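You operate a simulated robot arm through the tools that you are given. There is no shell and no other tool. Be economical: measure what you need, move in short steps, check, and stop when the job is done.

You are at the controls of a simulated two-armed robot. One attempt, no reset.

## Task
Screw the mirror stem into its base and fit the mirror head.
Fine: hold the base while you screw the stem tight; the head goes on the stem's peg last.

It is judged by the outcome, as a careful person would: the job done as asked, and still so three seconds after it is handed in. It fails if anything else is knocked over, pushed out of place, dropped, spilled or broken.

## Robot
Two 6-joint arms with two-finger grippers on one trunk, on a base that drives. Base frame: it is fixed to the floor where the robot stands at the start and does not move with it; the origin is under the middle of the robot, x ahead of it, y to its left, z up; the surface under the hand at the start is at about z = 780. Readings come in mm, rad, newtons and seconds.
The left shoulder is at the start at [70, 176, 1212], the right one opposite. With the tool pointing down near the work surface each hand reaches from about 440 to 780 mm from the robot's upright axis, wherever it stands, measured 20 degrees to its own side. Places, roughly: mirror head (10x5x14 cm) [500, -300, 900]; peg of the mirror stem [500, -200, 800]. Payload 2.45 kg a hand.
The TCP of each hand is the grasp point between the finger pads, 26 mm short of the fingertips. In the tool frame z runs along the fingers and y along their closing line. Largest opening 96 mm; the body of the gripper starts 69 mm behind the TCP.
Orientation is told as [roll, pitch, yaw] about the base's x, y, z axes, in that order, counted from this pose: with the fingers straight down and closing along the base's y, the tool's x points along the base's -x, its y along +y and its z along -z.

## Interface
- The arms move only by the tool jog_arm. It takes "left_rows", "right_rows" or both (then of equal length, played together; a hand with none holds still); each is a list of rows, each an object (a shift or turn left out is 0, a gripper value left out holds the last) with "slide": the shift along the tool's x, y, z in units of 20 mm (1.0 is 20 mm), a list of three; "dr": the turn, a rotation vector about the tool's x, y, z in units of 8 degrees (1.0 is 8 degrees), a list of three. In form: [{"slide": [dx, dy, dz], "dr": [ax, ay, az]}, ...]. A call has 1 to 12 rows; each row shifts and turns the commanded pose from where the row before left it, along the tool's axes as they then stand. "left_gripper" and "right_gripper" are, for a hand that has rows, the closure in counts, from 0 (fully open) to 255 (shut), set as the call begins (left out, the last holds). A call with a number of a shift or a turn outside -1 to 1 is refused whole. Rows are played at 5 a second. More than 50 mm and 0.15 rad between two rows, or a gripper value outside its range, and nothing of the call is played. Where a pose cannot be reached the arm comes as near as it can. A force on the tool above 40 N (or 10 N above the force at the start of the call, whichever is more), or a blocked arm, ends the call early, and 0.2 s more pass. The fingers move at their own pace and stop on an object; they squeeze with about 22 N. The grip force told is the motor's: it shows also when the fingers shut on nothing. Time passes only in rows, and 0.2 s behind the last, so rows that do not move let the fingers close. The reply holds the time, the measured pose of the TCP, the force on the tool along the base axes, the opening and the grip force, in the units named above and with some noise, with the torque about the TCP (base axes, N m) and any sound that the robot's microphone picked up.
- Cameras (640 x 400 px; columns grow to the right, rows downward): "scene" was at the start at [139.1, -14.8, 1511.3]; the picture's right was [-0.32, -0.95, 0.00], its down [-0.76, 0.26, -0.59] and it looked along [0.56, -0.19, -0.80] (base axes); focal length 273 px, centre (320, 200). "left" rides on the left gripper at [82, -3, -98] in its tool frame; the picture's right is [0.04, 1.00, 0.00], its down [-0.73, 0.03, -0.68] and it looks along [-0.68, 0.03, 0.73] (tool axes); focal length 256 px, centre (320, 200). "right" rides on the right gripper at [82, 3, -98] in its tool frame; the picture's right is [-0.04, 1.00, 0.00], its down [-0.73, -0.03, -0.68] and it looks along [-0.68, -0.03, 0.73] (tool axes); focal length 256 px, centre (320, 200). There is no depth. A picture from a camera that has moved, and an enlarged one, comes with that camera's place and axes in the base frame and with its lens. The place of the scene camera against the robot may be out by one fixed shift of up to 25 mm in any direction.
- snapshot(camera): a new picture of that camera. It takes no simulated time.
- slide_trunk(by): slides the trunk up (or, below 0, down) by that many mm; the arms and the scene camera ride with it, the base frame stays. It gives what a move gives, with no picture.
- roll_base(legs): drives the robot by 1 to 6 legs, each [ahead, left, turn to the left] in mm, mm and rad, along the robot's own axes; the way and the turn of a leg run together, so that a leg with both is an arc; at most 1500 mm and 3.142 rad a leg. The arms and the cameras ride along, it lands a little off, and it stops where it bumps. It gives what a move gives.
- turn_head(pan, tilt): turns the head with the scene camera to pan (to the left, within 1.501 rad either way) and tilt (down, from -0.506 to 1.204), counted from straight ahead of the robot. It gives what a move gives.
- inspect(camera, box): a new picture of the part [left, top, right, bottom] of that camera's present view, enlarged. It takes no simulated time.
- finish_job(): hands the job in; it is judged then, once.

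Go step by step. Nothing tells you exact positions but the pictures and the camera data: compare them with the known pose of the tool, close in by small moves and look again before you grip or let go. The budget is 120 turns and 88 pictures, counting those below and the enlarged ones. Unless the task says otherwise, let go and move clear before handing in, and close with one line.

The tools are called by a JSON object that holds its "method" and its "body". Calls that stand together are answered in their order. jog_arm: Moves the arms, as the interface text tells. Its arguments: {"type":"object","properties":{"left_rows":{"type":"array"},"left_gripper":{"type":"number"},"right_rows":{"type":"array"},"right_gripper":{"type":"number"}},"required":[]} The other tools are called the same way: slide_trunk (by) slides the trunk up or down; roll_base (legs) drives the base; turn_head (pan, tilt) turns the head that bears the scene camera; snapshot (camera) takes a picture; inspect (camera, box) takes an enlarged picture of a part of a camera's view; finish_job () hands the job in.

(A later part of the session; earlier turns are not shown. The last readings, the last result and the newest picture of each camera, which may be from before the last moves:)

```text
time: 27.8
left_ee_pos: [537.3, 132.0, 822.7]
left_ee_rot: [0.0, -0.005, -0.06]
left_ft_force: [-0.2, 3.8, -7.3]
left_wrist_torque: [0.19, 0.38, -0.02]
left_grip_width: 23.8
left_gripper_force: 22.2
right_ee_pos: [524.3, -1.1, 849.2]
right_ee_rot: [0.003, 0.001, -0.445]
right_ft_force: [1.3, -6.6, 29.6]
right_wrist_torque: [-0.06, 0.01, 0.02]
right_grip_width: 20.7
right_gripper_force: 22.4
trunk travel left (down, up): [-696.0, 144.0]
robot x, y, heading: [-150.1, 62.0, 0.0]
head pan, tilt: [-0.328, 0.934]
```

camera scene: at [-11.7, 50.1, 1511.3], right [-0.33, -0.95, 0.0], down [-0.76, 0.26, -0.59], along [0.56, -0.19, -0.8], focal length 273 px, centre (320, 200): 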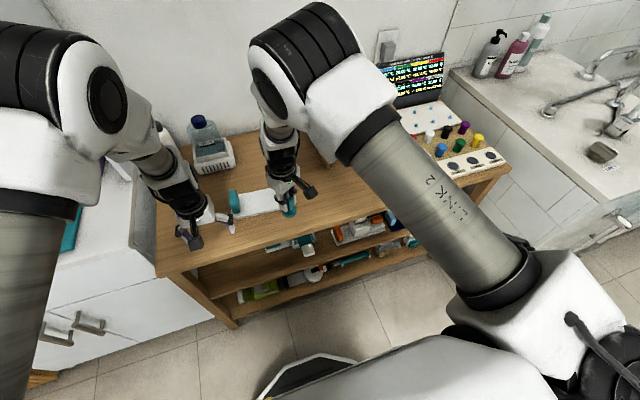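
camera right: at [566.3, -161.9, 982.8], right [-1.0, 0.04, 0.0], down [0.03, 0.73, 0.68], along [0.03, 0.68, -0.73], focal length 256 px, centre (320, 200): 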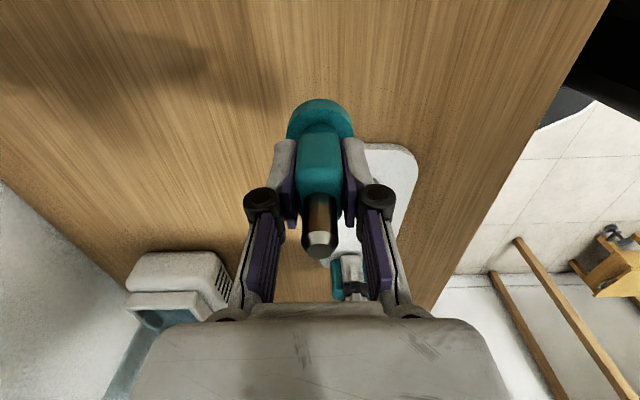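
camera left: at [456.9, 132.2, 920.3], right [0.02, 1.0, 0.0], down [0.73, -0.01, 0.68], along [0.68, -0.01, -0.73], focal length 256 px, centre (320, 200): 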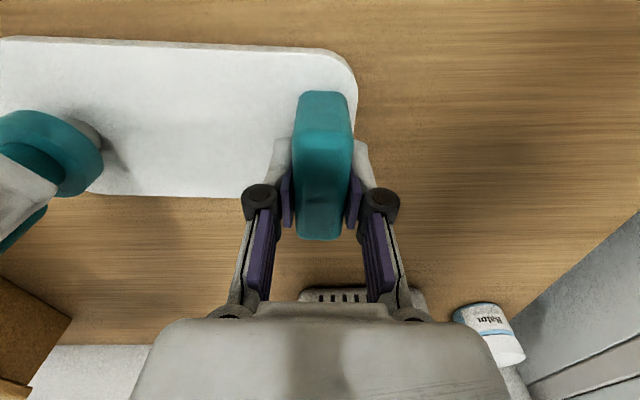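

{"method": "jog_arm", "body": {"right_rows": [{"slide": [-0.02, -0.045, 0]}, {"slide": [0, -0.01, 0.015], "dr": [0, 0, 0.9]}, {"slide": [0, -0.01, 0.015], "dr": [0, 0, 0.9]}, {"slide": [0, -0.01, 0.015], "dr": [0, 0, 0.9]}, {}]}}

{"method": "inspect", "body": {"camera": "left", "box": [0, 90, 160, 230]}}

```text
time: 29.0
left_ee_pos: [538.4, 130.3, 822.7]
left_ee_rot: [-0.002, -0.003, -0.06]
left_ft_force: [0.2, -10.0, -6.4]
left_wrist_torque: [-0.15, 0.11, 0.09]
left_grip_width: 23.3
left_gripper_force: 22.1
right_ee_pos: [523.3, -1.2, 847.9]
right_ee_rot: [0.004, 0.0, -0.823]
right_ft_force: [-0.1, 15.6, 29.8]
right_wrist_torque: [0.8, 0.21, 0.02]
right_grip_width: 20.8
right_gripper_force: 21.9
trunk travel left (down, up): [-696.0, 144.0]
robot x, y, heading: [-147.0, 68.2, -0.007]
head pan, tilt: [-0.328, 0.934]
```

```text
2.86 times, centred on (80, 160) of left
camera zoom: at [454.8, 132.7, 921.5], right [0.02, 1.0, 0.0], down [0.73, -0.01, 0.68], along [0.68, -0.01, -0.73], focal length 731 px, centre (1006, 314)
```

zoom: 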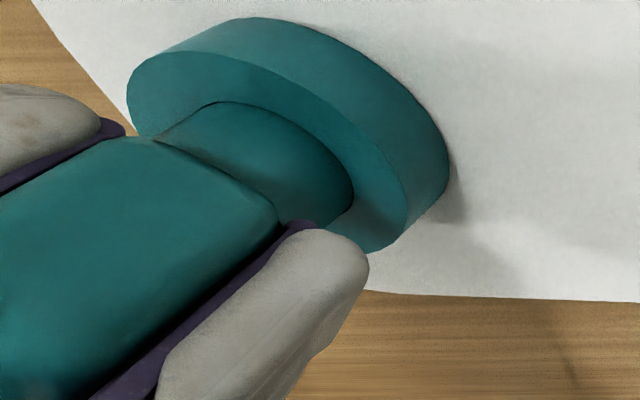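

The foot is nearly down on the plate and the stud has gone well into it. I'll relieve the side force, open, and go back to yaw +43° to regrip on the block's other pair of faces.

{"method": "jog_arm", "body": {"right_rows": [{"slide": [0.04, 0.04, -0.05]}, {}]}}

{"method": "jog_arm", "body": {"right_rows": [{}, {}, {}], "right_gripper": 0}}

{"method": "snapshot", "body": {"camera": "right"}}

{"method": "inspect", "body": {"camera": "left", "box": [0, 90, 160, 230]}}

```text
time: 29.6
left_ee_pos: [537.6, 130.1, 824.1]
left_ee_rot: [-0.002, -0.004, -0.06]
left_ft_force: [-1.8, -9.4, -0.2]
left_wrist_torque: [-0.28, 0.42, -0.17]
left_grip_width: 23.4
left_gripper_force: 22.3
right_ee_pos: [523.2, -1.3, 849.1]
right_ee_rot: [0.002, 0.001, -0.819]
right_ft_force: [1.9, 13.8, 21.2]
right_wrist_torque: [0.29, -0.15, 0.0]
right_grip_width: 21.2
right_gripper_force: 21.8
trunk travel left (down, up): [-696.0, 144.0]
robot x, y, heading: [-149.7, 67.4, -0.006]
head pan, tilt: [-0.328, 0.934]
```

```text
time: 30.4
left_ee_pos: [539.4, 129.7, 822.9]
left_ee_rot: [0.001, -0.005, -0.061]
left_ft_force: [2.3, 0.5, 5.6]
left_wrist_torque: [0.0, -0.32, 0.04]
left_grip_width: 23.5
left_gripper_force: 22.0
right_ee_pos: [524.4, -1.6, 847.5]
right_ee_rot: [0.0, 0.004, -0.821]
right_ft_force: [0.4, 0.3, -0.5]
right_wrist_torque: [0.01, -0.05, -0.03]
right_grip_width: 95.8
right_gripper_force: 0.2
trunk travel left (down, up): [-696.0, 144.0]
robot x, y, heading: [-149.2, 65.8, -0.004]
head pan, tilt: [-0.328, 0.934]
```

```text
50 pictures are left
camera right: at [471.6, 59.3, 944.6], right [0.76, 0.65, 0.0], down [0.48, -0.56, 0.68], along [0.44, -0.51, -0.74], focal length 256 px, centre (320, 200)
```

right: 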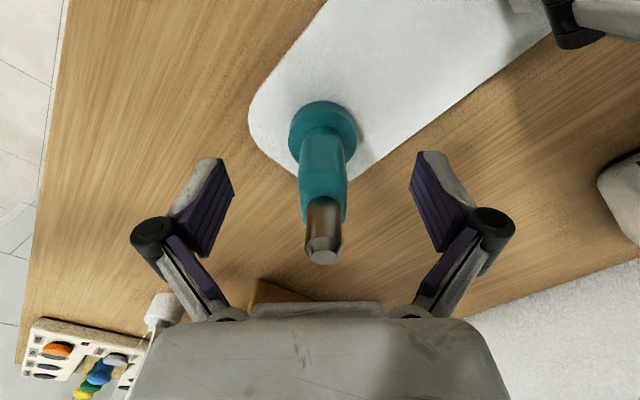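

```text
2.86 times, centred on (80, 160) of left
camera zoom: at [457.2, 132.3, 920.3], right [0.02, 1.0, 0.0], down [0.73, -0.01, 0.68], along [0.68, -0.01, -0.73], focal length 731 px, centre (1006, 314)
```

zoom: 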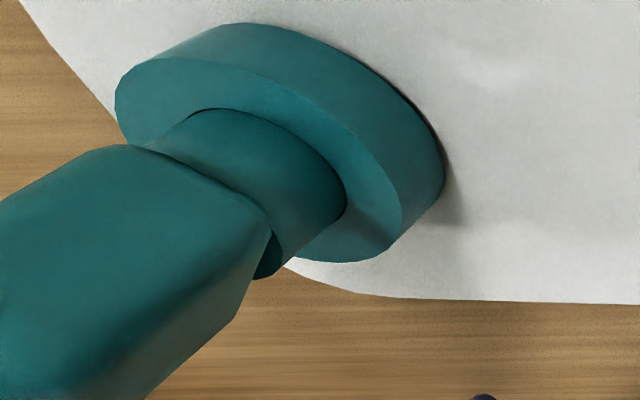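

The stem stands on its own. I'll check the block orientation and its uprightness before regripping.

{"method": "inspect", "body": {"camera": "right", "box": [260, 90, 400, 270]}}

{"method": "inspect", "body": {"camera": "scene", "box": [240, 150, 340, 220]}}

```text
2.22 times, centred on (330, 180) of right
camera zoom: at [471.6, 59.3, 944.6], right [0.76, 0.65, 0.0], down [0.48, -0.56, 0.68], along [0.44, -0.51, -0.74], focal length 569 px, centre (298, 244)
```

zoom: 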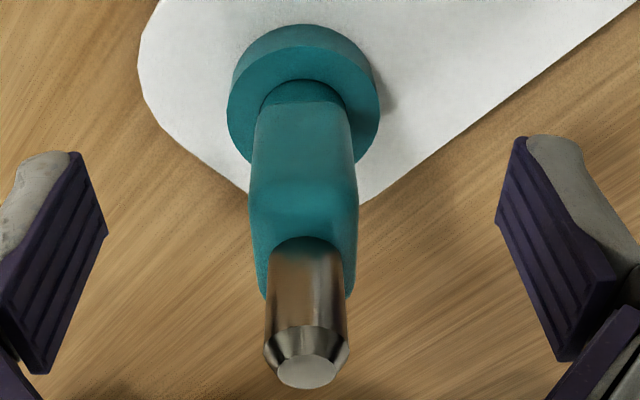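

```text
5.71 times, centred on (290, 185) of scene
camera zoom: at [-12.0, 50.9, 1511.4], right [-0.32, -0.95, 0.0], down [-0.76, 0.26, -0.6], along [0.56, -0.19, -0.8], focal length 1561 px, centre (491, 286)
```

zoom: 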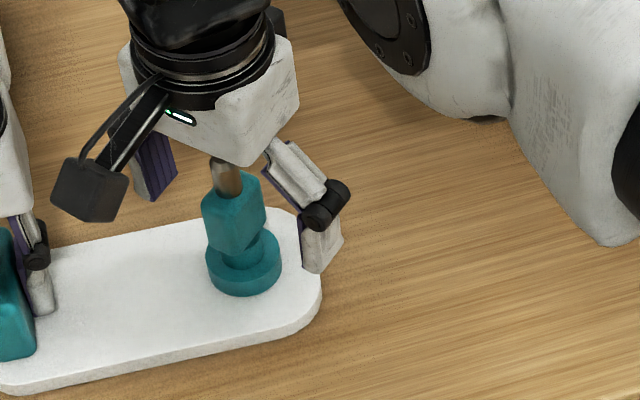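

The stem is vertical and sits about 1.5 mm along the hand's closing line. I'll recentre and turn back 90°.

{"method": "jog_arm", "body": {"right_rows": [{"slide": [0, 0.075, 0], "dr": [0, 0, -0.9375]}, {"dr": [0, 0, -0.9375]}, {"dr": [0, 0, -0.9375]}, {"dr": [0, 0, -0.9375]}, {"dr": [0, 0, -0.9375]}, {"dr": [0, 0, -0.9375]}, {"dr": [0, 0, -0.9375]}, {"dr": [0, 0, -0.9375]}, {"dr": [0, 0, -0.9375]}, {"dr": [0, 0, -0.9375]}, {"dr": [0, 0, -0.9375]}, {"dr": [0, 0, -0.9375]}]}}

{"method": "inspect", "body": {"camera": "right", "box": [260, 90, 400, 270]}}

```text
time: 33.0
left_ee_pos: [539.5, 130.4, 821.9]
left_ee_rot: [0.001, -0.004, -0.06]
left_ft_force: [2.4, 1.1, 9.3]
left_wrist_torque: [0.02, -0.12, 0.04]
left_grip_width: 23.6
left_gripper_force: 21.8
right_ee_pos: [527.4, -0.3, 846.8]
right_ee_rot: [0.002, 0.0, 0.752]
right_ft_force: [-0.1, -0.4, -0.5]
right_wrist_torque: [-0.02, 0.02, 0.0]
right_grip_width: 95.9
right_gripper_force: 0.1
trunk travel left (down, up): [-696.0, 144.0]
robot x, y, heading: [-150.1, 65.4, -0.005]
head pan, tilt: [-0.328, 0.934]
```

```text
2.22 times, centred on (330, 180) of right
camera zoom: at [465.1, -54.7, 944.8], right [-0.65, 0.76, 0.0], down [0.56, 0.48, 0.68], along [0.51, 0.45, -0.73], focal length 569 px, centre (298, 244)
```

zoom: 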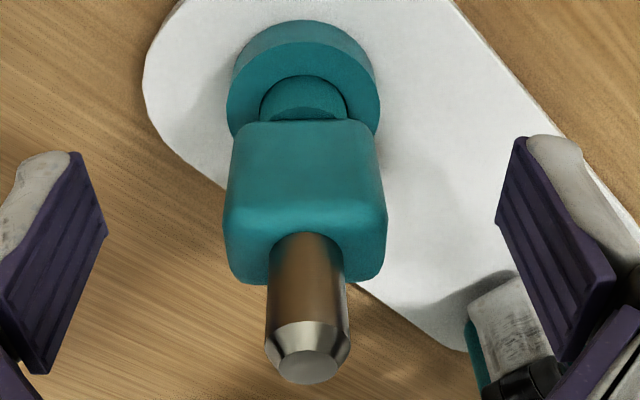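

It needs about 1.5 mm more along the closing line. I'll recentre, grip, and turn another 90° clockwise.

{"method": "jog_arm", "body": {"right_rows": [{"slide": [0, 0.075, 0]}, {}]}}

{"method": "jog_arm", "body": {"right_rows": [{}, {}, {}], "right_gripper": 255}}

{"method": "jog_arm", "body": {"right_rows": [{"dr": [0, 0, 0.9]}, {"slide": [0, 0, 0.01], "dr": [0, 0, 0.9]}, {"slide": [0, 0, 0.01], "dr": [0, 0, 0.9]}, {"slide": [0, 0, 0.01], "dr": [0, 0, 0.9]}, {"slide": [0, 0, 0.01], "dr": [0, 0, 0.9]}, {"slide": [0, 0, 0.01], "dr": [0, 0, 0.9]}]}}

```text
time: 33.6
left_ee_pos: [538.4, 130.7, 821.4]
left_ee_rot: [0.001, -0.005, -0.06]
left_ft_force: [1.8, 0.7, 7.8]
left_wrist_torque: [0.05, -0.09, 0.06]
left_grip_width: 23.7
left_gripper_force: 22.3
right_ee_pos: [525.9, 0.0, 846.1]
right_ee_rot: [0.001, -0.001, 0.75]
right_ft_force: [-0.2, -0.1, -0.3]
right_wrist_torque: [-0.01, 0.0, 0.0]
right_grip_width: 96.2
right_gripper_force: 0.0
trunk travel left (down, up): [-696.0, 144.0]
robot x, y, heading: [-147.2, 67.3, -0.004]
head pan, tilt: [-0.328, 0.934]
```

```text
time: 34.4
left_ee_pos: [538.6, 131.6, 821.8]
left_ee_rot: [0.0, -0.004, -0.061]
left_ft_force: [2.9, 0.1, 3.6]
left_wrist_torque: [0.04, -0.23, 0.14]
left_grip_width: 23.8
left_gripper_force: 22.1
right_ee_pos: [527.6, -0.0, 847.4]
right_ee_rot: [0.002, -0.001, 0.751]
right_ft_force: [-0.7, -0.8, 7.5]
right_wrist_torque: [-0.05, 0.08, -0.04]
right_grip_width: 32.9
right_gripper_force: 21.9
trunk travel left (down, up): [-696.0, 144.0]
robot x, y, heading: [-157.1, 65.3, -0.005]
head pan, tilt: [-0.328, 0.934]
```

```text
time: 35.8
left_ee_pos: [538.7, 130.7, 822.2]
left_ee_rot: [-0.001, -0.002, -0.059]
left_ft_force: [-1.4, 6.6, 0.7]
left_wrist_torque: [0.13, -0.11, -0.12]
left_grip_width: 23.7
left_gripper_force: 21.7
right_ee_pos: [525.7, -0.0, 846.8]
right_ee_rot: [0.002, 0.0, -0.007]
right_ft_force: [4.0, -9.8, 11.5]
right_wrist_torque: [-0.27, -0.23, 0.02]
right_grip_width: 32.9
right_gripper_force: 22.2
trunk travel left (down, up): [-696.0, 144.0]
robot x, y, heading: [-151.3, 60.9, -0.007]
head pan, tilt: [-0.328, 0.934]
```

{"method": "jog_arm", "body": {"right_rows": [{"slide": [0, -0.05, 0.0], "dr": [0, 0, 0.9]}, {"slide": [0, 0, 0.01], "dr": [0, 0, 0.9]}, {"slide": [0, 0, 0.01], "dr": [0, 0, 0.9]}, {"slide": [0, 0, 0.01], "dr": [0, 0, 0.9]}, {"slide": [0, 0, 0.01], "dr": [0, 0, 0.9]}, {"slide": [0, 0, 0.01], "dr": [0, 0, 0.9]}]}}

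{"method": "inspect", "body": {"camera": "left", "box": [0, 90, 160, 230]}}

```text
time: 37.2
left_ee_pos: [537.9, 131.5, 823.0]
left_ee_rot: [-0.002, -0.004, -0.062]
left_ft_force: [2.6, 12.2, -6.3]
left_wrist_torque: [0.32, 0.03, -0.05]
left_grip_width: 23.5
left_gripper_force: 21.2
right_ee_pos: [524.8, -1.6, 846.7]
right_ee_rot: [0.001, 0.002, -0.759]
right_ft_force: [-1.8, -15.1, 21.5]
right_wrist_torque: [-0.32, 0.19, 0.14]
right_grip_width: 33.0
right_gripper_force: 22.2
trunk travel left (down, up): [-696.0, 144.0]
robot x, y, heading: [-146.6, 63.3, -0.003]
head pan, tilt: [-0.328, 0.934]
```

```text
2.86 times, centred on (80, 160) of left
camera zoom: at [455.7, 132.3, 920.5], right [0.02, 1.0, 0.0], down [0.73, -0.01, 0.68], along [0.68, -0.01, -0.73], focal length 731 px, centre (1006, 314)
```

zoom: 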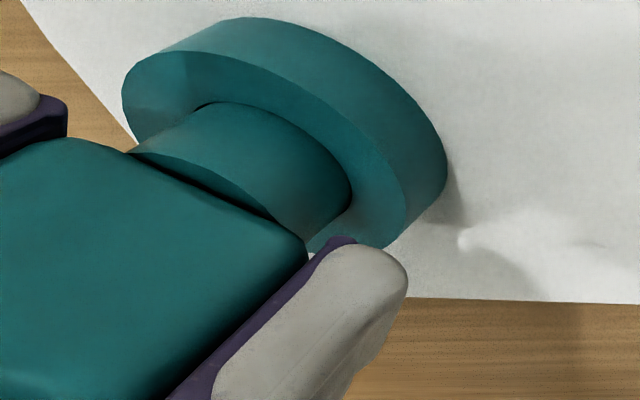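

The gap is closing and some torque is showing. I'll relax, open, and go back for the next stroke.

{"method": "jog_arm", "body": {"right_rows": [{"slide": [-0.035, -0.036, -0.03]}, {}]}}

{"method": "jog_arm", "body": {"right_rows": [{}, {}, {"dr": [0, 0, -0.9]}, {"dr": [0, 0, -0.9]}, {"dr": [0, 0, -0.9]}, {"dr": [0, 0, -0.9]}, {"dr": [0, 0, -0.9]}, {"dr": [0, 0, -0.9]}, {"dr": [0, 0, -0.9]}, {"dr": [0, 0, -0.9]}, {"dr": [0, 0, -0.9]}, {"dr": [0, 0, -0.9]}], "right_gripper": 0}}

{"method": "jog_arm", "body": {"right_rows": [{"dr": [0, 0, -0.9]}, {"dr": [0, 0, -0.9]}, {"dr": [0, 0, -0.7]}, {}]}}

{"method": "snapshot", "body": {"camera": "right"}}

{"method": "inspect", "body": {"camera": "left", "box": [0, 90, 160, 230]}}

```text
time: 37.8
left_ee_pos: [539.1, 131.3, 822.5]
left_ee_rot: [0.0, -0.005, -0.059]
left_ft_force: [0.2, 9.1, -4.2]
left_wrist_torque: [0.24, 0.13, -0.18]
left_grip_width: 23.8
left_gripper_force: 22.8
right_ee_pos: [524.0, -0.7, 845.7]
right_ee_rot: [0.0, 0.005, -0.757]
right_ft_force: [-3.4, -9.5, 13.6]
right_wrist_torque: [-0.2, 0.06, 0.0]
right_grip_width: 33.0
right_gripper_force: 21.7
trunk travel left (down, up): [-696.0, 144.0]
robot x, y, heading: [-149.6, 68.3, -0.002]
head pan, tilt: [-0.328, 0.934]
```

```text
time: 40.4
left_ee_pos: [539.3, 130.4, 823.1]
left_ee_rot: [0.0, -0.004, -0.06]
left_ft_force: [3.1, -1.7, 5.8]
left_wrist_torque: [-0.02, -0.12, 0.01]
left_grip_width: 23.5
left_gripper_force: 21.9
right_ee_pos: [526.3, -1.4, 845.8]
right_ee_rot: [0.002, -0.001, 0.5]
right_ft_force: [0.4, 0.2, 0.1]
right_wrist_torque: [0.02, 0.01, 0.0]
right_grip_width: 96.1
right_gripper_force: 0.1
trunk travel left (down, up): [-696.0, 144.0]
robot x, y, heading: [-152.5, 66.3, -0.001]
head pan, tilt: [-0.328, 0.934]
```

```text
time: 41.4
left_ee_pos: [538.3, 130.4, 821.2]
left_ee_rot: [0.0, 0.0, -0.059]
left_ft_force: [3.0, -0.6, 6.8]
left_wrist_torque: [-0.02, -0.11, 0.0]
left_grip_width: 23.3
left_gripper_force: 21.8
right_ee_pos: [525.9, -2.6, 845.5]
right_ee_rot: [0.003, -0.001, 0.85]
right_ft_force: [0.2, 0.3, 0.1]
right_wrist_torque: [0.0, 0.0, 0.01]
right_grip_width: 96.3
right_gripper_force: 0.0
trunk travel left (down, up): [-696.0, 144.0]
robot x, y, heading: [-150.4, 65.7, -0.003]
head pan, tilt: [-0.328, 0.934]
```

```text
44 pictures are left
camera right: at [468.9, -61.5, 943.3], right [-0.72, 0.69, 0.0], down [0.51, 0.53, 0.68], along [0.47, 0.49, -0.73], focal length 256 px, centre (320, 200)
```

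right: 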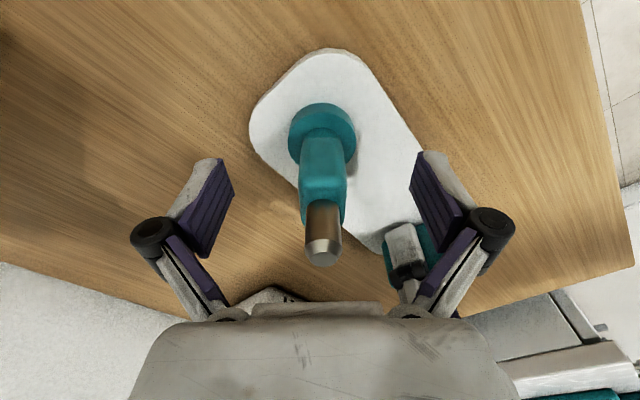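

```text
2.86 times, centred on (80, 160) of left
camera zoom: at [456.7, 132.0, 920.2], right [0.02, 1.0, 0.0], down [0.73, -0.01, 0.68], along [0.68, -0.01, -0.73], focal length 731 px, centre (1006, 314)
```

zoom: 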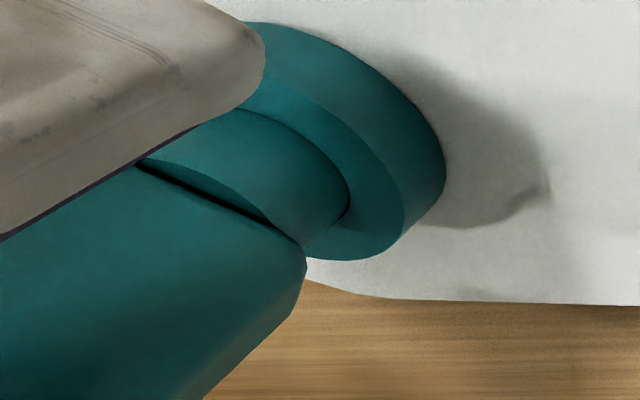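

The stem still turned with the hand and is upright. I'll recentre, grip its 20 mm flats, and do the next stroke.

{"method": "jog_arm", "body": {"right_rows": [{"slide": [0, 0.065, 0.02]}, {}]}}

{"method": "jog_arm", "body": {"right_rows": [{}, {}, {}], "right_gripper": 255}}

{"method": "jog_arm", "body": {"right_rows": [{"dr": [0, 0, 0.9]}, {"slide": [0, 0, 0.005], "dr": [0, 0, 0.9]}, {"slide": [0, 0, 0.005], "dr": [0, 0, 0.9]}, {"slide": [0, 0, 0.005], "dr": [0, 0, 0.9]}, {"slide": [0, 0, 0.005], "dr": [0, 0, 0.9]}, {"slide": [0, 0, 0.005], "dr": [0, 0, 0.9]}, {"slide": [0, 0, 0.005], "dr": [0, 0, 0.9]}]}}

{"method": "jog_arm", "body": {"right_rows": [{"dr": [0, 0, 0.9]}, {"slide": [0, 0, 0.005], "dr": [0, 0, 0.9]}, {"slide": [0, 0, 0.005], "dr": [0, 0, 0.9]}, {"slide": [0, 0, 0.005], "dr": [0, 0, 0.9]}, {"slide": [0, 0, 0.005], "dr": [0, 0, 0.9]}, {"slide": [0, 0, 0.005], "dr": [0, 0, 0.9]}]}}

{"method": "inspect", "body": {"camera": "left", "box": [0, 90, 160, 230]}}

```text
time: 42.0
left_ee_pos: [539.1, 129.9, 821.5]
left_ee_rot: [0.001, -0.001, -0.058]
left_ft_force: [2.3, -1.3, 6.7]
left_wrist_torque: [-0.02, -0.1, 0.03]
left_grip_width: 23.8
left_gripper_force: 22.0
right_ee_pos: [525.2, -0.8, 845.0]
right_ee_rot: [0.002, -0.001, 0.848]
right_ft_force: [1.1, 0.3, -0.3]
right_wrist_torque: [0.02, -0.04, 0.02]
right_grip_width: 96.1
right_gripper_force: 0.0
trunk travel left (down, up): [-696.0, 144.0]
robot x, y, heading: [-150.6, 65.6, -0.006]
head pan, tilt: [-0.328, 0.934]
```

```text
time: 42.8
left_ee_pos: [537.3, 130.4, 822.7]
left_ee_rot: [-0.001, -0.002, -0.06]
left_ft_force: [5.0, 0.0, -4.7]
left_wrist_torque: [0.06, -0.24, 0.41]
left_grip_width: 23.7
left_gripper_force: 22.2
right_ee_pos: [525.2, -1.1, 846.3]
right_ee_rot: [0.0, -0.003, 0.848]
right_ft_force: [-5.0, -1.5, 20.5]
right_wrist_torque: [0.04, 0.1, 0.02]
right_grip_width: 21.2
right_gripper_force: 22.5
trunk travel left (down, up): [-696.0, 144.0]
robot x, y, heading: [-148.7, 65.9, 0.001]
head pan, tilt: [-0.328, 0.934]
```

```text
time: 44.4
left_ee_pos: [539.4, 130.6, 822.8]
left_ee_rot: [-0.002, -0.005, -0.058]
left_ft_force: [9.3, -1.0, -0.2]
left_wrist_torque: [-0.05, -0.2, 0.18]
left_grip_width: 23.6
left_gripper_force: 22.1
right_ee_pos: [522.8, -1.3, 841.9]
right_ee_rot: [0.003, 0.006, -0.031]
right_ft_force: [-10.5, 1.6, 2.8]
right_wrist_torque: [-0.15, 0.3, 1.04]
right_grip_width: 35.0
right_gripper_force: 21.9
trunk travel left (down, up): [-696.0, 144.0]
robot x, y, heading: [-147.9, 63.5, -0.003]
head pan, tilt: [-0.328, 0.934]
```

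```text
time: 45.5
left_ee_pos: [540.4, 126.7, 822.7]
left_ee_rot: [-0.005, -0.007, -0.059]
left_ft_force: [7.4, -0.4, -0.2]
left_wrist_torque: [-0.27, -0.04, 0.93]
left_grip_width: 27.9
left_gripper_force: 22.9
right_ee_pos: [523.3, 3.0, 843.6]
right_ee_rot: [0.003, 0.005, -0.553]
right_ft_force: [-8.8, 0.6, 1.2]
right_wrist_torque: [0.3, 0.43, 0.12]
right_grip_width: 16.0
right_gripper_force: 20.8
trunk travel left (down, up): [-696.0, 144.0]
robot x, y, heading: [-149.8, 68.4, -0.007]
head pan, tilt: [-0.328, 0.934]
stopped in row 5 (left hand): the force on the tool passed its limit at 43 N (the readings are from after the stop); the commanded pose is now the measured one
```

```text
2.86 times, centred on (80, 160) of left
camera zoom: at [457.2, 128.8, 920.7], right [0.02, 1.0, -0.01], down [0.73, -0.01, 0.68], along [0.68, -0.02, -0.73], focal length 731 px, centre (1006, 314)
```

zoom: 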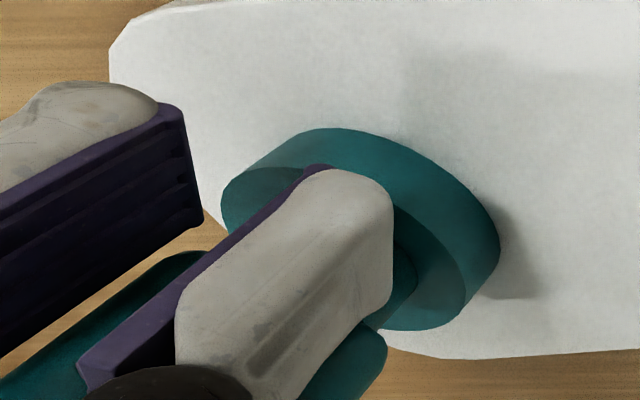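

The stem came up tight with torque above 1 N·m. The right fingers then slipped around it and the plate twisted a little in the left hand. I'll look before doing anything else.

{"method": "snapshot", "body": {"camera": "scene"}}

{"method": "snapshot", "body": {"camera": "right"}}

{"method": "snapshot", "body": {"camera": "left"}}

```text
41 pictures are left
camera scene: at [-11.6, 51.0, 1511.3], right [-0.32, -0.95, 0.0], down [-0.76, 0.26, -0.59], along [0.56, -0.19, -0.8], focal length 273 px, centre (320, 200)
```

scene: 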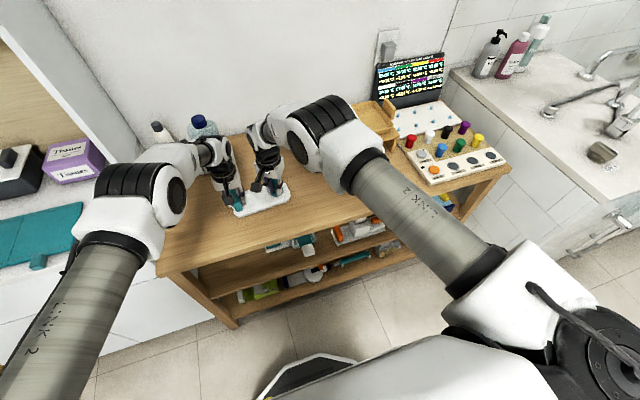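

```text
40 pictures are left
camera right: at [456.0, 47.2, 941.6], right [0.56, 0.83, 0.0], down [0.61, -0.41, 0.68], along [0.56, -0.38, -0.74], focal length 256 px, centre (320, 200)
```

right: 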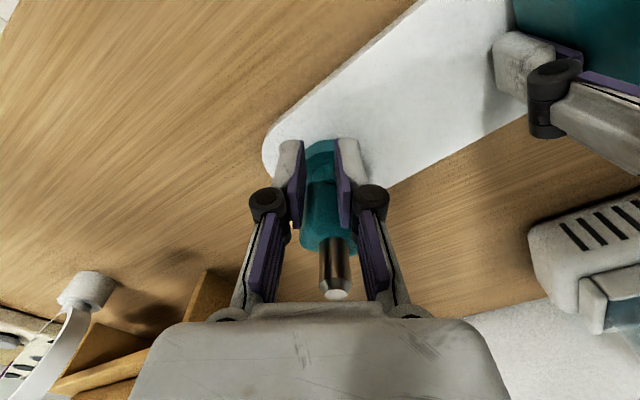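

```text
39 pictures are left
camera left: at [457.2, 128.8, 920.7], right [0.02, 1.0, -0.01], down [0.73, -0.01, 0.68], along [0.68, -0.02, -0.73], focal length 256 px, centre (320, 200)
```

left: 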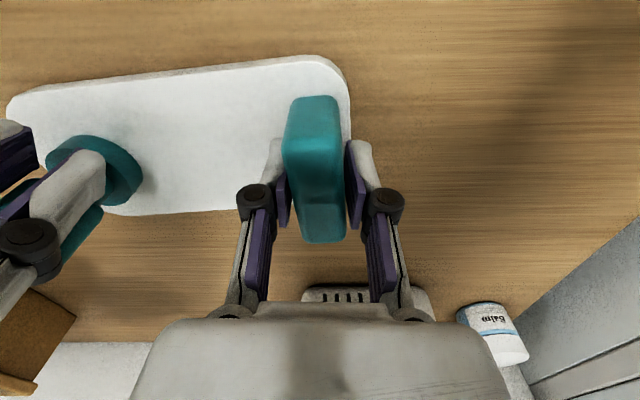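

The right fingers now hold the stem off-centre. I'll open the right hand, lift clear above the peg, and look.

{"method": "jog_arm", "body": {"right_rows": [{}, {}, {}], "right_gripper": 0}}

{"method": "snapshot", "body": {"camera": "right"}}

{"method": "inspect", "body": {"camera": "left", "box": [0, 90, 160, 230]}}

{"method": "inspect", "body": {"camera": "scene", "box": [210, 130, 330, 220]}}

```text
time: 46.3
left_ee_pos: [539.3, 126.3, 822.7]
left_ee_rot: [-0.004, -0.004, -0.061]
left_ft_force: [-0.4, -0.3, -0.3]
left_wrist_torque: [0.04, 0.0, -0.03]
left_grip_width: 23.5
left_gripper_force: 22.2
right_ee_pos: [525.1, 2.5, 844.0]
right_ee_rot: [0.005, 0.004, -0.554]
right_ft_force: [0.0, -0.7, 0.2]
right_wrist_torque: [-0.01, 0.0, 0.0]
right_grip_width: 95.8
right_gripper_force: 0.0
trunk travel left (down, up): [-696.0, 144.0]
robot x, y, heading: [-149.0, 64.9, -0.007]
head pan, tilt: [-0.328, 0.934]
```

```text
38 pictures are left
camera right: at [456.8, 47.3, 942.0], right [0.56, 0.83, 0.01], down [0.61, -0.41, 0.68], along [0.56, -0.37, -0.74], focal length 256 px, centre (320, 200)
```

right: 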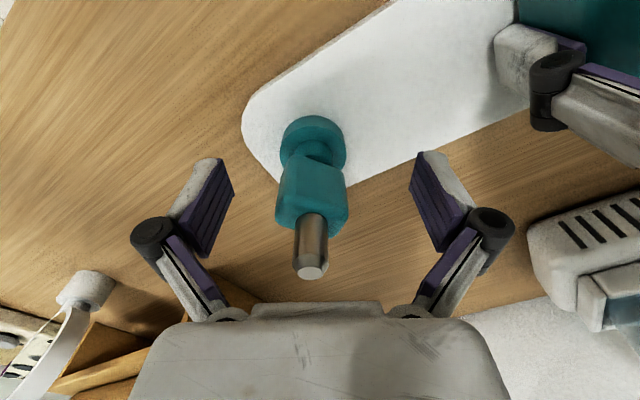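

```text
2.86 times, centred on (80, 160) of left
camera zoom: at [456.7, 128.7, 920.2], right [0.02, 1.0, -0.01], down [0.73, -0.01, 0.68], along [0.68, -0.02, -0.73], focal length 731 px, centre (1006, 314)
```

zoom: 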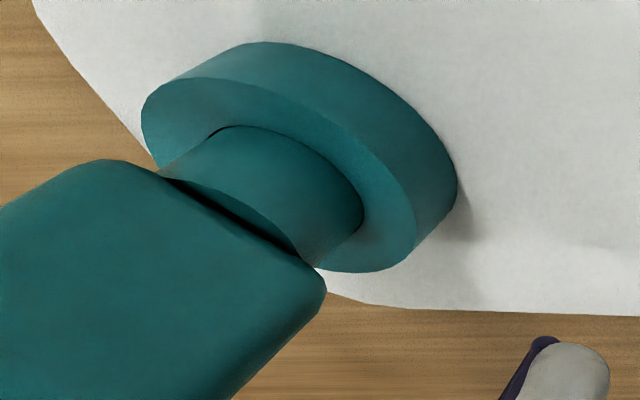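

```text
4.44 times, centred on (270, 175) of scene
camera zoom: at [-11.4, 50.9, 1511.3], right [-0.32, -0.95, 0.0], down [-0.76, 0.26, -0.59], along [0.56, -0.19, -0.8], focal length 1214 px, centre (542, 311)
```

zoom: 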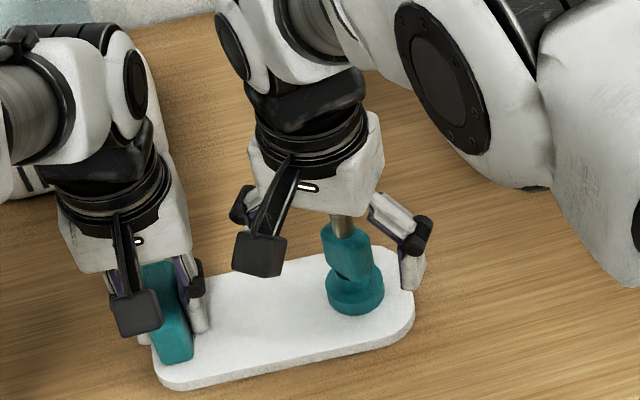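

{"method": "inspect", "body": {"camera": "right", "box": [250, 100, 370, 290]}}

```text
2.11 times, centred on (310, 195) of right
camera zoom: at [456.8, 47.3, 942.0], right [0.56, 0.83, 0.01], down [0.61, -0.41, 0.68], along [0.56, -0.37, -0.74], focal length 539 px, centre (341, 210)
```

zoom: 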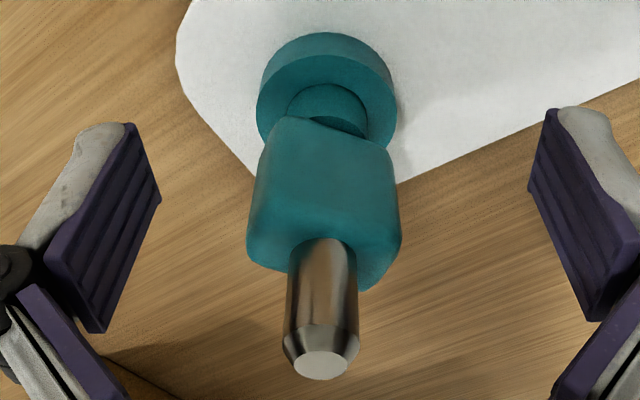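

The flats show the stem turned only about 12° more, then came up tight, and the fingers slipped. The base has swung back straight in the left grip. I'll recentre on the stem (about (526, -3.5)) aligned with its flats, to check tightness under control.

{"method": "jog_arm", "body": {"right_rows": [{"slide": [-0.22, -0.23, -0.05]}, {"dr": [0, 0, -0.848]}, {"dr": [0, 0, -0.848]}, {"dr": [0, 0, -0.848]}, {"dr": [0, 0, -0.848]}, {"dr": [0, 0, -0.848]}, {"dr": [0, 0, -0.848]}, {"dr": [0, 0, -0.848]}, {"dr": [0, 0, -0.848]}, {"dr": [0, 0, -0.848]}, {"dr": [0, 0, -0.848]}]}}

{"method": "inspect", "body": {"camera": "right", "box": [250, 90, 390, 290]}}

```text
time: 48.7
left_ee_pos: [538.4, 126.3, 822.4]
left_ee_rot: [-0.007, -0.006, -0.061]
left_ft_force: [0.3, 0.6, 0.6]
left_wrist_torque: [-0.05, -0.01, 0.01]
left_grip_width: 23.6
left_gripper_force: 21.9
right_ee_pos: [526.1, -3.1, 844.6]
right_ee_rot: [0.006, -0.004, 0.633]
right_ft_force: [-0.2, 0.2, -0.1]
right_wrist_torque: [-0.01, 0.03, -0.01]
right_grip_width: 96.0
right_gripper_force: 0.1
trunk travel left (down, up): [-696.0, 144.0]
robot x, y, heading: [-148.5, 65.6, 0.001]
head pan, tilt: [-0.328, 0.934]
```

```text
2.00 times, centred on (320, 190) of right
camera zoom: at [458.3, -49.7, 942.5], right [-0.56, 0.83, 0.01], down [0.61, 0.41, 0.68], along [0.56, 0.38, -0.73], focal length 512 px, centre (320, 220)
```

zoom: 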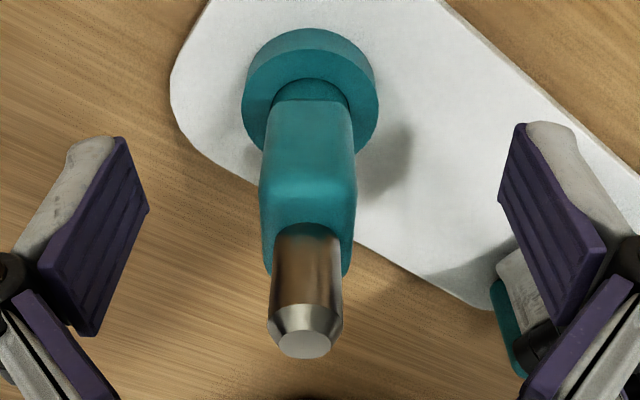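

Flats are aligned. I'll shift about 3.4 mm along the closing line, grip, then apply a small controlled turn.

{"method": "jog_arm", "body": {"right_rows": [{"slide": [-0.1, -0.17, 0]}, {}]}}

{"method": "jog_arm", "body": {"right_rows": [{}, {}, {}], "right_gripper": 255}}

{"method": "jog_arm", "body": {"right_rows": [{"dr": [0, 0, 0.5]}, {"dr": [0, 0, 0.5]}]}}

```text
time: 49.3
left_ee_pos: [539.9, 126.4, 823.9]
left_ee_rot: [-0.006, -0.005, -0.061]
left_ft_force: [0.9, 0.0, -0.4]
left_wrist_torque: [0.0, -0.04, 0.0]
left_grip_width: 23.7
left_gripper_force: 22.6
right_ee_pos: [529.6, -4.9, 844.6]
right_ee_rot: [0.005, -0.003, 0.631]
right_ft_force: [0.3, 0.4, 1.5]
right_wrist_torque: [-0.01, 0.01, 0.0]
right_grip_width: 96.0
right_gripper_force: 0.1
trunk travel left (down, up): [-696.0, 144.0]
robot x, y, heading: [-149.4, 65.2, -0.005]
head pan, tilt: [-0.328, 0.934]
```

```text
time: 50.1
left_ee_pos: [539.0, 126.8, 822.9]
left_ee_rot: [-0.006, -0.006, -0.061]
left_ft_force: [2.4, 0.1, -3.4]
left_wrist_torque: [0.0, -0.22, 0.3]
left_grip_width: 23.7
left_gripper_force: 22.0
right_ee_pos: [530.0, -4.7, 846.8]
right_ee_rot: [0.004, -0.006, 0.63]
right_ft_force: [-0.6, -0.8, 15.9]
right_wrist_torque: [0.03, 0.11, -0.09]
right_grip_width: 21.9
right_gripper_force: 22.3
trunk travel left (down, up): [-696.0, 144.0]
robot x, y, heading: [-148.4, 66.6, -0.002]
head pan, tilt: [-0.328, 0.934]
```

```text
time: 50.7
left_ee_pos: [538.1, 127.0, 822.9]
left_ee_rot: [-0.005, -0.007, -0.062]
left_ft_force: [7.7, -1.1, -8.4]
left_wrist_torque: [0.04, -0.31, 0.19]
left_grip_width: 23.6
left_gripper_force: 22.1
right_ee_pos: [529.6, -4.6, 847.1]
right_ee_rot: [0.003, -0.006, 0.491]
right_ft_force: [-0.2, 0.3, 29.4]
right_wrist_torque: [0.0, 0.07, 1.04]
right_grip_width: 21.7
right_gripper_force: 22.1
trunk travel left (down, up): [-696.0, 144.0]
robot x, y, heading: [-149.8, 63.2, -0.005]
head pan, tilt: [-0.328, 0.934]
```

Torque rose to 1.04 N·m within 8° with no side load. One more small step will show whether it is tight.

{"method": "jog_arm", "body": {"right_rows": [{"dr": [0, 0, 0.4]}, {}]}}

{"method": "inspect", "body": {"camera": "right", "box": [250, 90, 390, 290]}}

{"method": "inspect", "body": {"camera": "left", "box": [0, 90, 160, 230]}}

```text
time: 51.3
left_ee_pos: [538.5, 127.2, 823.1]
left_ee_rot: [-0.007, -0.005, -0.061]
left_ft_force: [3.1, -3.2, -4.4]
left_wrist_torque: [-0.21, -0.46, 0.2]
left_grip_width: 23.4
left_gripper_force: 22.1
right_ee_pos: [529.2, -5.5, 847.1]
right_ee_rot: [0.004, -0.008, 0.434]
right_ft_force: [4.7, 1.6, 27.8]
right_wrist_torque: [-0.01, -0.13, 0.63]
right_grip_width: 23.2
right_gripper_force: 22.4
trunk travel left (down, up): [-696.0, 144.0]
robot x, y, heading: [-146.2, 66.7, -0.005]
head pan, tilt: [-0.328, 0.934]
```

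```text
2.00 times, centred on (320, 190) of right
camera zoom: at [453.2, -37.0, 944.1], right [-0.38, 0.92, 0.0], down [0.68, 0.28, 0.68], along [0.63, 0.27, -0.73], focal length 512 px, centre (320, 220)
```

zoom: 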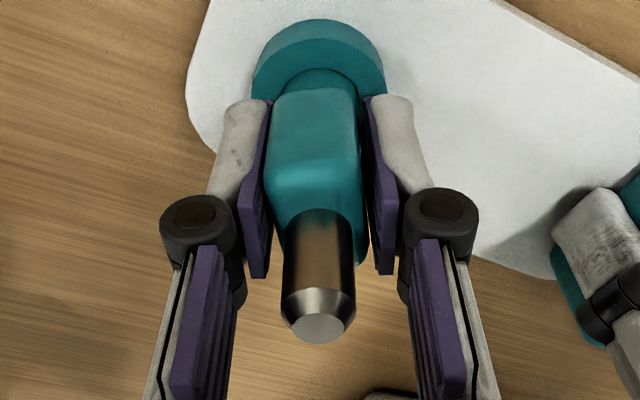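

```text
2.86 times, centred on (80, 160) of left
camera zoom: at [455.6, 128.9, 921.4], right [0.02, 1.0, -0.01], down [0.73, -0.01, 0.68], along [0.68, -0.02, -0.73], focal length 731 px, centre (1006, 314)
```

zoom: 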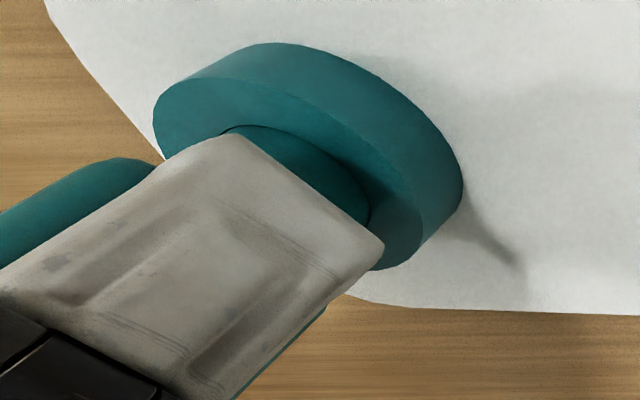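

The stem resists at about 1 N·m and the pads only start to slip, with no gap under the foot. I'll remove the downward load and confirm with one more small turn.

{"method": "jog_arm", "body": {"right_rows": [{"slide": [0, 0, -0.12], "dr": [0, 0, -0.5]}, {}]}}

{"method": "jog_arm", "body": {"right_rows": [{"dr": [0, 0, 0.4]}, {"dr": [0, 0, 0.4]}]}}

```text
time: 51.9
left_ee_pos: [538.7, 127.3, 821.5]
left_ee_rot: [-0.006, -0.004, -0.059]
left_ft_force: [-1.2, -4.3, -1.5]
left_wrist_torque: [-0.06, 0.25, -0.27]
left_grip_width: 23.1
left_gripper_force: 22.2
right_ee_pos: [529.7, -4.6, 846.5]
right_ee_rot: [0.007, -0.002, 0.505]
right_ft_force: [3.5, 5.9, 7.3]
right_wrist_torque: [0.27, -0.24, 0.07]
right_grip_width: 21.7
right_gripper_force: 22.7
trunk travel left (down, up): [-696.0, 144.0]
robot x, y, heading: [-151.9, 62.0, -0.006]
head pan, tilt: [-0.328, 0.934]
```

```text
time: 52.5
left_ee_pos: [539.9, 127.4, 823.6]
left_ee_rot: [-0.005, -0.007, -0.061]
left_ft_force: [5.5, -5.2, -1.1]
left_wrist_torque: [-0.11, 0.04, -0.15]
left_grip_width: 23.4
left_gripper_force: 22.5
right_ee_pos: [527.6, -5.5, 847.5]
right_ee_rot: [0.005, -0.002, 0.393]
right_ft_force: [-7.0, 5.0, 4.7]
right_wrist_torque: [0.01, 0.28, 0.95]
right_grip_width: 24.2
right_gripper_force: 22.3
trunk travel left (down, up): [-696.0, 144.0]
robot x, y, heading: [-150.0, 66.9, -0.002]
head pan, tilt: [-0.328, 0.934]
```

It is tight: it holds about 1 N·m and the pads slip first. I'll open and raise the right hand, then move toward the mirror head, with the left still holding the base.

{"method": "jog_arm", "body": {"right_rows": [{}, {}, {"slide": [0, 0, -0.9]}, {"slide": [0, 0, -0.9]}, {"slide": [0, 0, -0.9]}, {"slide": [0, 0, -0.9]}, {"slide": [0, 0, -0.9]}, {"slide": [0, 0, -0.9]}, {"slide": [0, 0, -0.9]}, {"slide": [0, 0, -0.9]}], "right_gripper": 0}}

{"method": "inspect", "body": {"camera": "left", "box": [0, 90, 160, 230]}}

{"method": "inspect", "body": {"camera": "scene", "box": [220, 80, 400, 230]}}

```text
time: 54.7
left_ee_pos: [538.1, 127.0, 821.8]
left_ee_rot: [-0.005, -0.005, -0.061]
left_ft_force: [0.1, -0.1, 0.0]
left_wrist_torque: [0.13, 0.0, 0.02]
left_grip_width: 23.5
left_gripper_force: 22.1
right_ee_pos: [528.2, -6.2, 991.8]
right_ee_rot: [0.005, -0.001, 0.393]
right_ft_force: [-0.6, -0.3, -0.1]
right_wrist_torque: [-0.01, -0.04, 0.02]
right_grip_width: 96.2
right_gripper_force: 0.1
trunk travel left (down, up): [-696.0, 144.0]
robot x, y, heading: [-148.9, 66.4, -0.005]
head pan, tilt: [-0.328, 0.934]
```

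```text
2.86 times, centred on (80, 160) of left
camera zoom: at [456.6, 128.8, 920.5], right [0.02, 1.0, -0.01], down [0.73, -0.01, 0.68], along [0.68, -0.02, -0.73], focal length 731 px, centre (1006, 314)
```

zoom: 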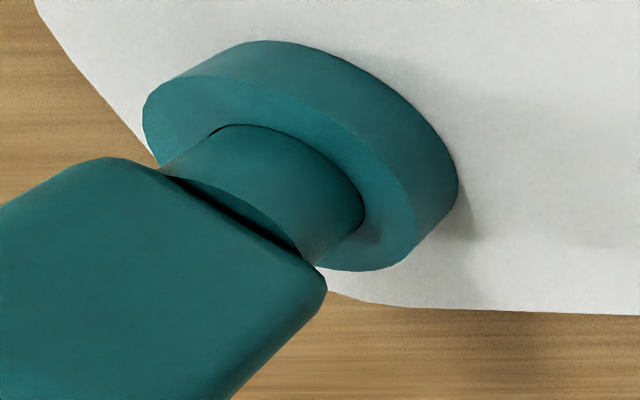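

```text
2.67 times, centred on (310, 155) of scene
camera zoom: at [-11.8, 51.0, 1511.3], right [-0.32, -0.95, 0.0], down [-0.76, 0.26, -0.59], along [0.56, -0.19, -0.8], focal length 728 px, centre (347, 320)
```

zoom: 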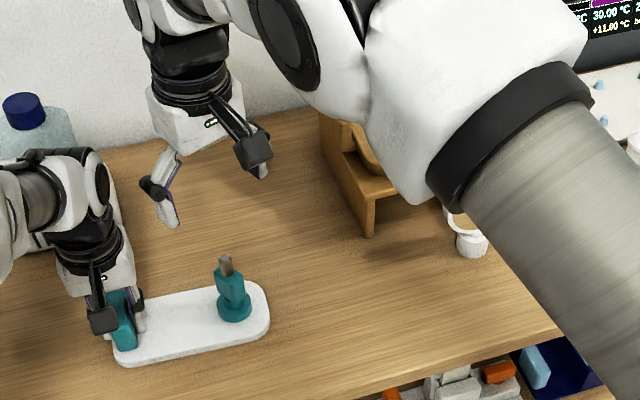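

The foot is flush and unchanged, and the stem stands straight. Next I'll move the right hand over toward the mirror head.

{"method": "jog_arm", "body": {"right_rows": [{"dr": [0, 0, 0.94]}, {"dr": [0, 0, 0.94]}, {"dr": [0, 0, 0.93]}, {"slide": [0.1, -0.95, 0]}, {"slide": [0.1, -0.95, 0]}, {"slide": [0.1, -0.95, 0]}, {"slide": [0.1, -0.95, 0]}, {"slide": [0.1, -0.95, 0]}, {"slide": [0.1, -0.95, 0]}, {"slide": [0.1, -0.95, 0]}, {"slide": [0.1, -0.95, 0]}, {"slide": [0.1, -0.95, 0]}]}}

{"method": "jog_arm", "body": {"right_rows": [{"slide": [0.1, -0.95, 0]}, {"slide": [0.1, -0.95, 0]}, {"slide": [0.1, -0.95, 0]}, {"slide": [0.1, -0.95, 0]}, {"slide": [0.1, -0.95, 0]}, {"slide": [0.1, -0.95, 0]}, {"slide": [0.1, -0.95, 0]}, {"slide": [0.1, -0.95, 0]}]}}

{"method": "snapshot", "body": {"camera": "right"}}

```text
time: 57.3
left_ee_pos: [539.8, 125.6, 821.1]
left_ee_rot: [-0.003, -0.006, -0.062]
left_ft_force: [-0.5, 0.0, 0.2]
left_wrist_torque: [0.0, -0.01, -0.03]
left_grip_width: 23.6
left_gripper_force: 22.2
right_ee_pos: [511.6, -178.1, 990.2]
right_ee_rot: [0.006, 0.0, 0.002]
right_ft_force: [0.4, 0.5, 0.0]
right_wrist_torque: [0.02, -0.02, -0.01]
right_grip_width: 96.1
right_gripper_force: 0.0
trunk travel left (down, up): [-696.0, 144.0]
robot x, y, heading: [-153.3, 65.3, -0.001]
head pan, tilt: [-0.328, 0.934]
```

```text
time: 59.1
left_ee_pos: [539.4, 126.0, 823.6]
left_ee_rot: [-0.004, -0.005, -0.061]
left_ft_force: [0.6, -0.7, -0.6]
left_wrist_torque: [-0.03, -0.03, -0.02]
left_grip_width: 23.5
left_gripper_force: 22.1
right_ee_pos: [496.3, -331.7, 989.0]
right_ee_rot: [0.007, 0.002, 0.003]
right_ft_force: [0.0, 0.1, 0.2]
right_wrist_torque: [0.01, 0.0, -0.02]
right_grip_width: 95.9
right_gripper_force: 0.0
trunk travel left (down, up): [-696.0, 144.0]
robot x, y, heading: [-150.6, 66.5, -0.005]
head pan, tilt: [-0.328, 0.934]
```

```text
29 pictures are left
camera right: at [414.2, -328.4, 1086.8], right [0.04, 1.0, 0.01], down [0.73, -0.03, 0.68], along [0.68, -0.02, -0.73], focal length 256 px, centre (320, 200)
```

right: 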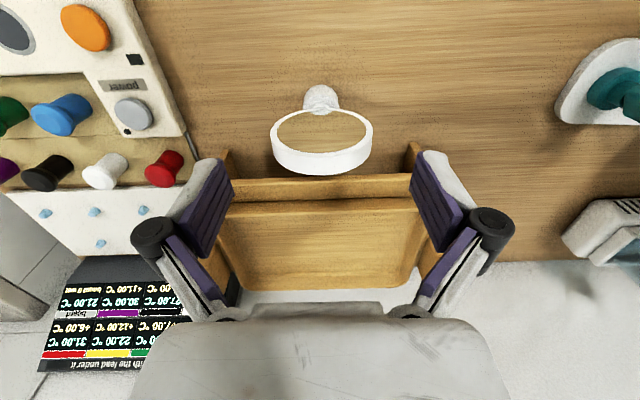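

The mirror stands upright facing the robot, with its hub at about (528, -331). I'll zoom in for its dimensions.

{"method": "inspect", "body": {"camera": "right", "box": [260, 75, 380, 185]}}

{"method": "inspect", "body": {"camera": "scene", "box": [290, 90, 450, 190]}}

```text
3.64 times, centred on (320, 130) of right
camera zoom: at [414.2, -328.4, 1086.8], right [0.04, 1.0, 0.01], down [0.73, -0.03, 0.68], along [0.68, -0.02, -0.73], focal length 931 px, centre (320, 454)
```

zoom: 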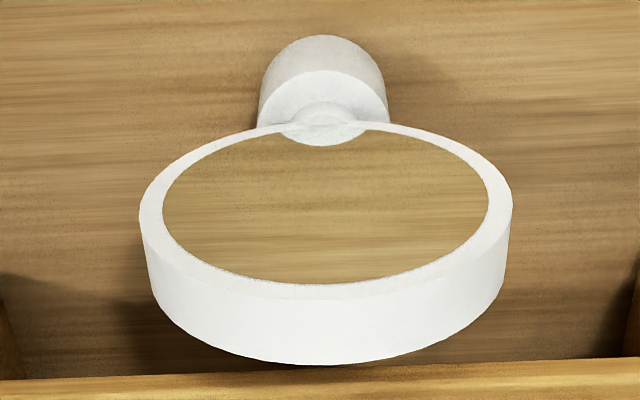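

```text
4.00 times, centred on (370, 140) of scene
camera zoom: at [-11.5, 49.8, 1511.3], right [-0.32, -0.95, 0.0], down [-0.76, 0.26, -0.59], along [0.56, -0.19, -0.8], focal length 1093 px, centre (120, 440)
```

zoom: 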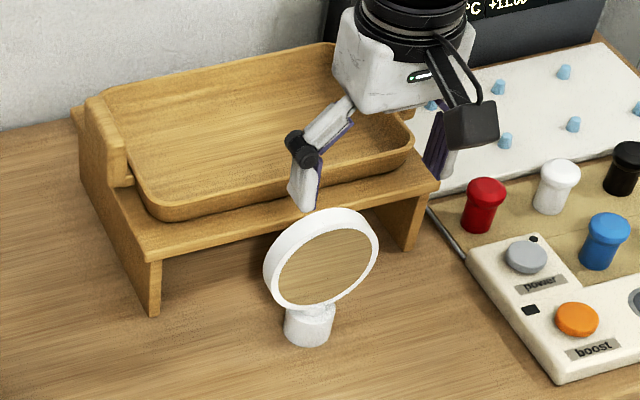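

The ring is about 20 mm thick and upright, so a top-down grip across its thickness looks best. I'll turn to yaw 90° above it to see it side-on and check for lean.

{"method": "jog_arm", "body": {"right_rows": [{"slide": [-0.9, 0.05, 0]}, {"slide": [-0.9, 0.05, 0]}, {"dr": [0, 0, -1]}, {"dr": [0, 0, -1]}, {"dr": [0, 0, -1]}, {"dr": [0, 0, -1]}, {"dr": [0, 0, -1]}, {"dr": [0, 0, -1]}, {"dr": [0, 0, -1]}, {"dr": [0, 0, -1]}, {"dr": [0, 0, -1]}, {"dr": [0, 0, -1]}]}}

{"method": "jog_arm", "body": {"right_rows": [{"dr": [0, 0, -1]}, {"dr": [0, 0, -0.25]}]}}

{"method": "snapshot", "body": {"camera": "right"}}

```text
time: 61.7
left_ee_pos: [539.5, 127.2, 821.8]
left_ee_rot: [-0.007, -0.006, -0.061]
left_ft_force: [-0.4, -1.3, -0.6]
left_wrist_torque: [0.04, 0.0, 0.0]
left_grip_width: 23.5
left_gripper_force: 21.8
right_ee_pos: [533.1, -327.2, 990.3]
right_ee_rot: [0.001, -0.006, 1.399]
right_ft_force: [-0.1, -1.2, 0.6]
right_wrist_torque: [-0.01, -0.03, 0.02]
right_grip_width: 96.2
right_gripper_force: 0.0
trunk travel left (down, up): [-696.0, 144.0]
robot x, y, heading: [-148.9, 64.4, -0.002]
head pan, tilt: [-0.328, 0.934]
```

```text
time: 62.3
left_ee_pos: [539.3, 126.8, 822.3]
left_ee_rot: [-0.006, -0.005, -0.062]
left_ft_force: [0.5, -0.2, 0.4]
left_wrist_torque: [-0.05, -0.02, -0.07]
left_grip_width: 23.7
left_gripper_force: 21.6
right_ee_pos: [532.8, -327.2, 989.1]
right_ee_rot: [0.001, -0.008, 1.573]
right_ft_force: [0.2, 0.0, -0.1]
right_wrist_torque: [0.0, 0.02, 0.01]
right_grip_width: 96.2
right_gripper_force: 0.1
trunk travel left (down, up): [-696.0, 144.0]
robot x, y, heading: [-153.2, 68.7, -0.004]
head pan, tilt: [-0.328, 0.934]
```

```text
26 pictures are left
camera right: at [529.1, -409.9, 1086.2], right [-1.0, 0.04, 0.0], down [0.03, 0.73, 0.68], along [0.03, 0.68, -0.73], focal length 256 px, centre (320, 200)
```

right: 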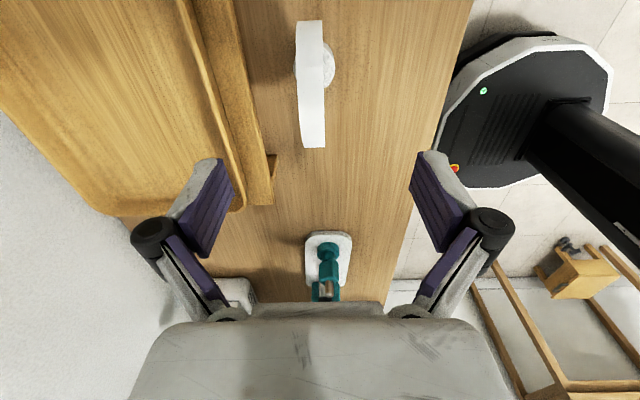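

{"method": "inspect", "body": {"camera": "right", "box": [260, 10, 380, 160]}}

```text
2.67 times, centred on (320, 85) of right
camera zoom: at [529.1, -409.9, 1086.2], right [-1.0, 0.04, 0.0], down [0.03, 0.73, 0.68], along [0.03, 0.68, -0.73], focal length 683 px, centre (320, 507)
```

zoom: 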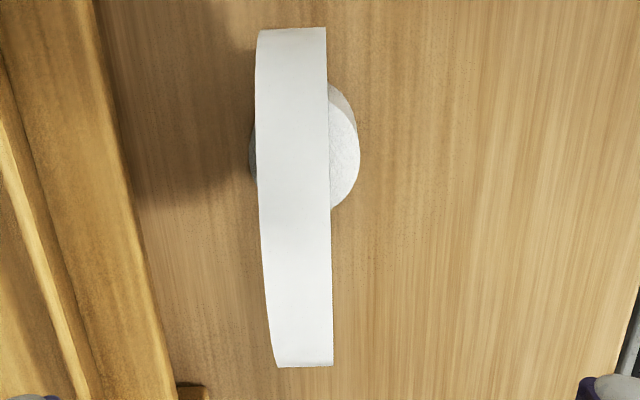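

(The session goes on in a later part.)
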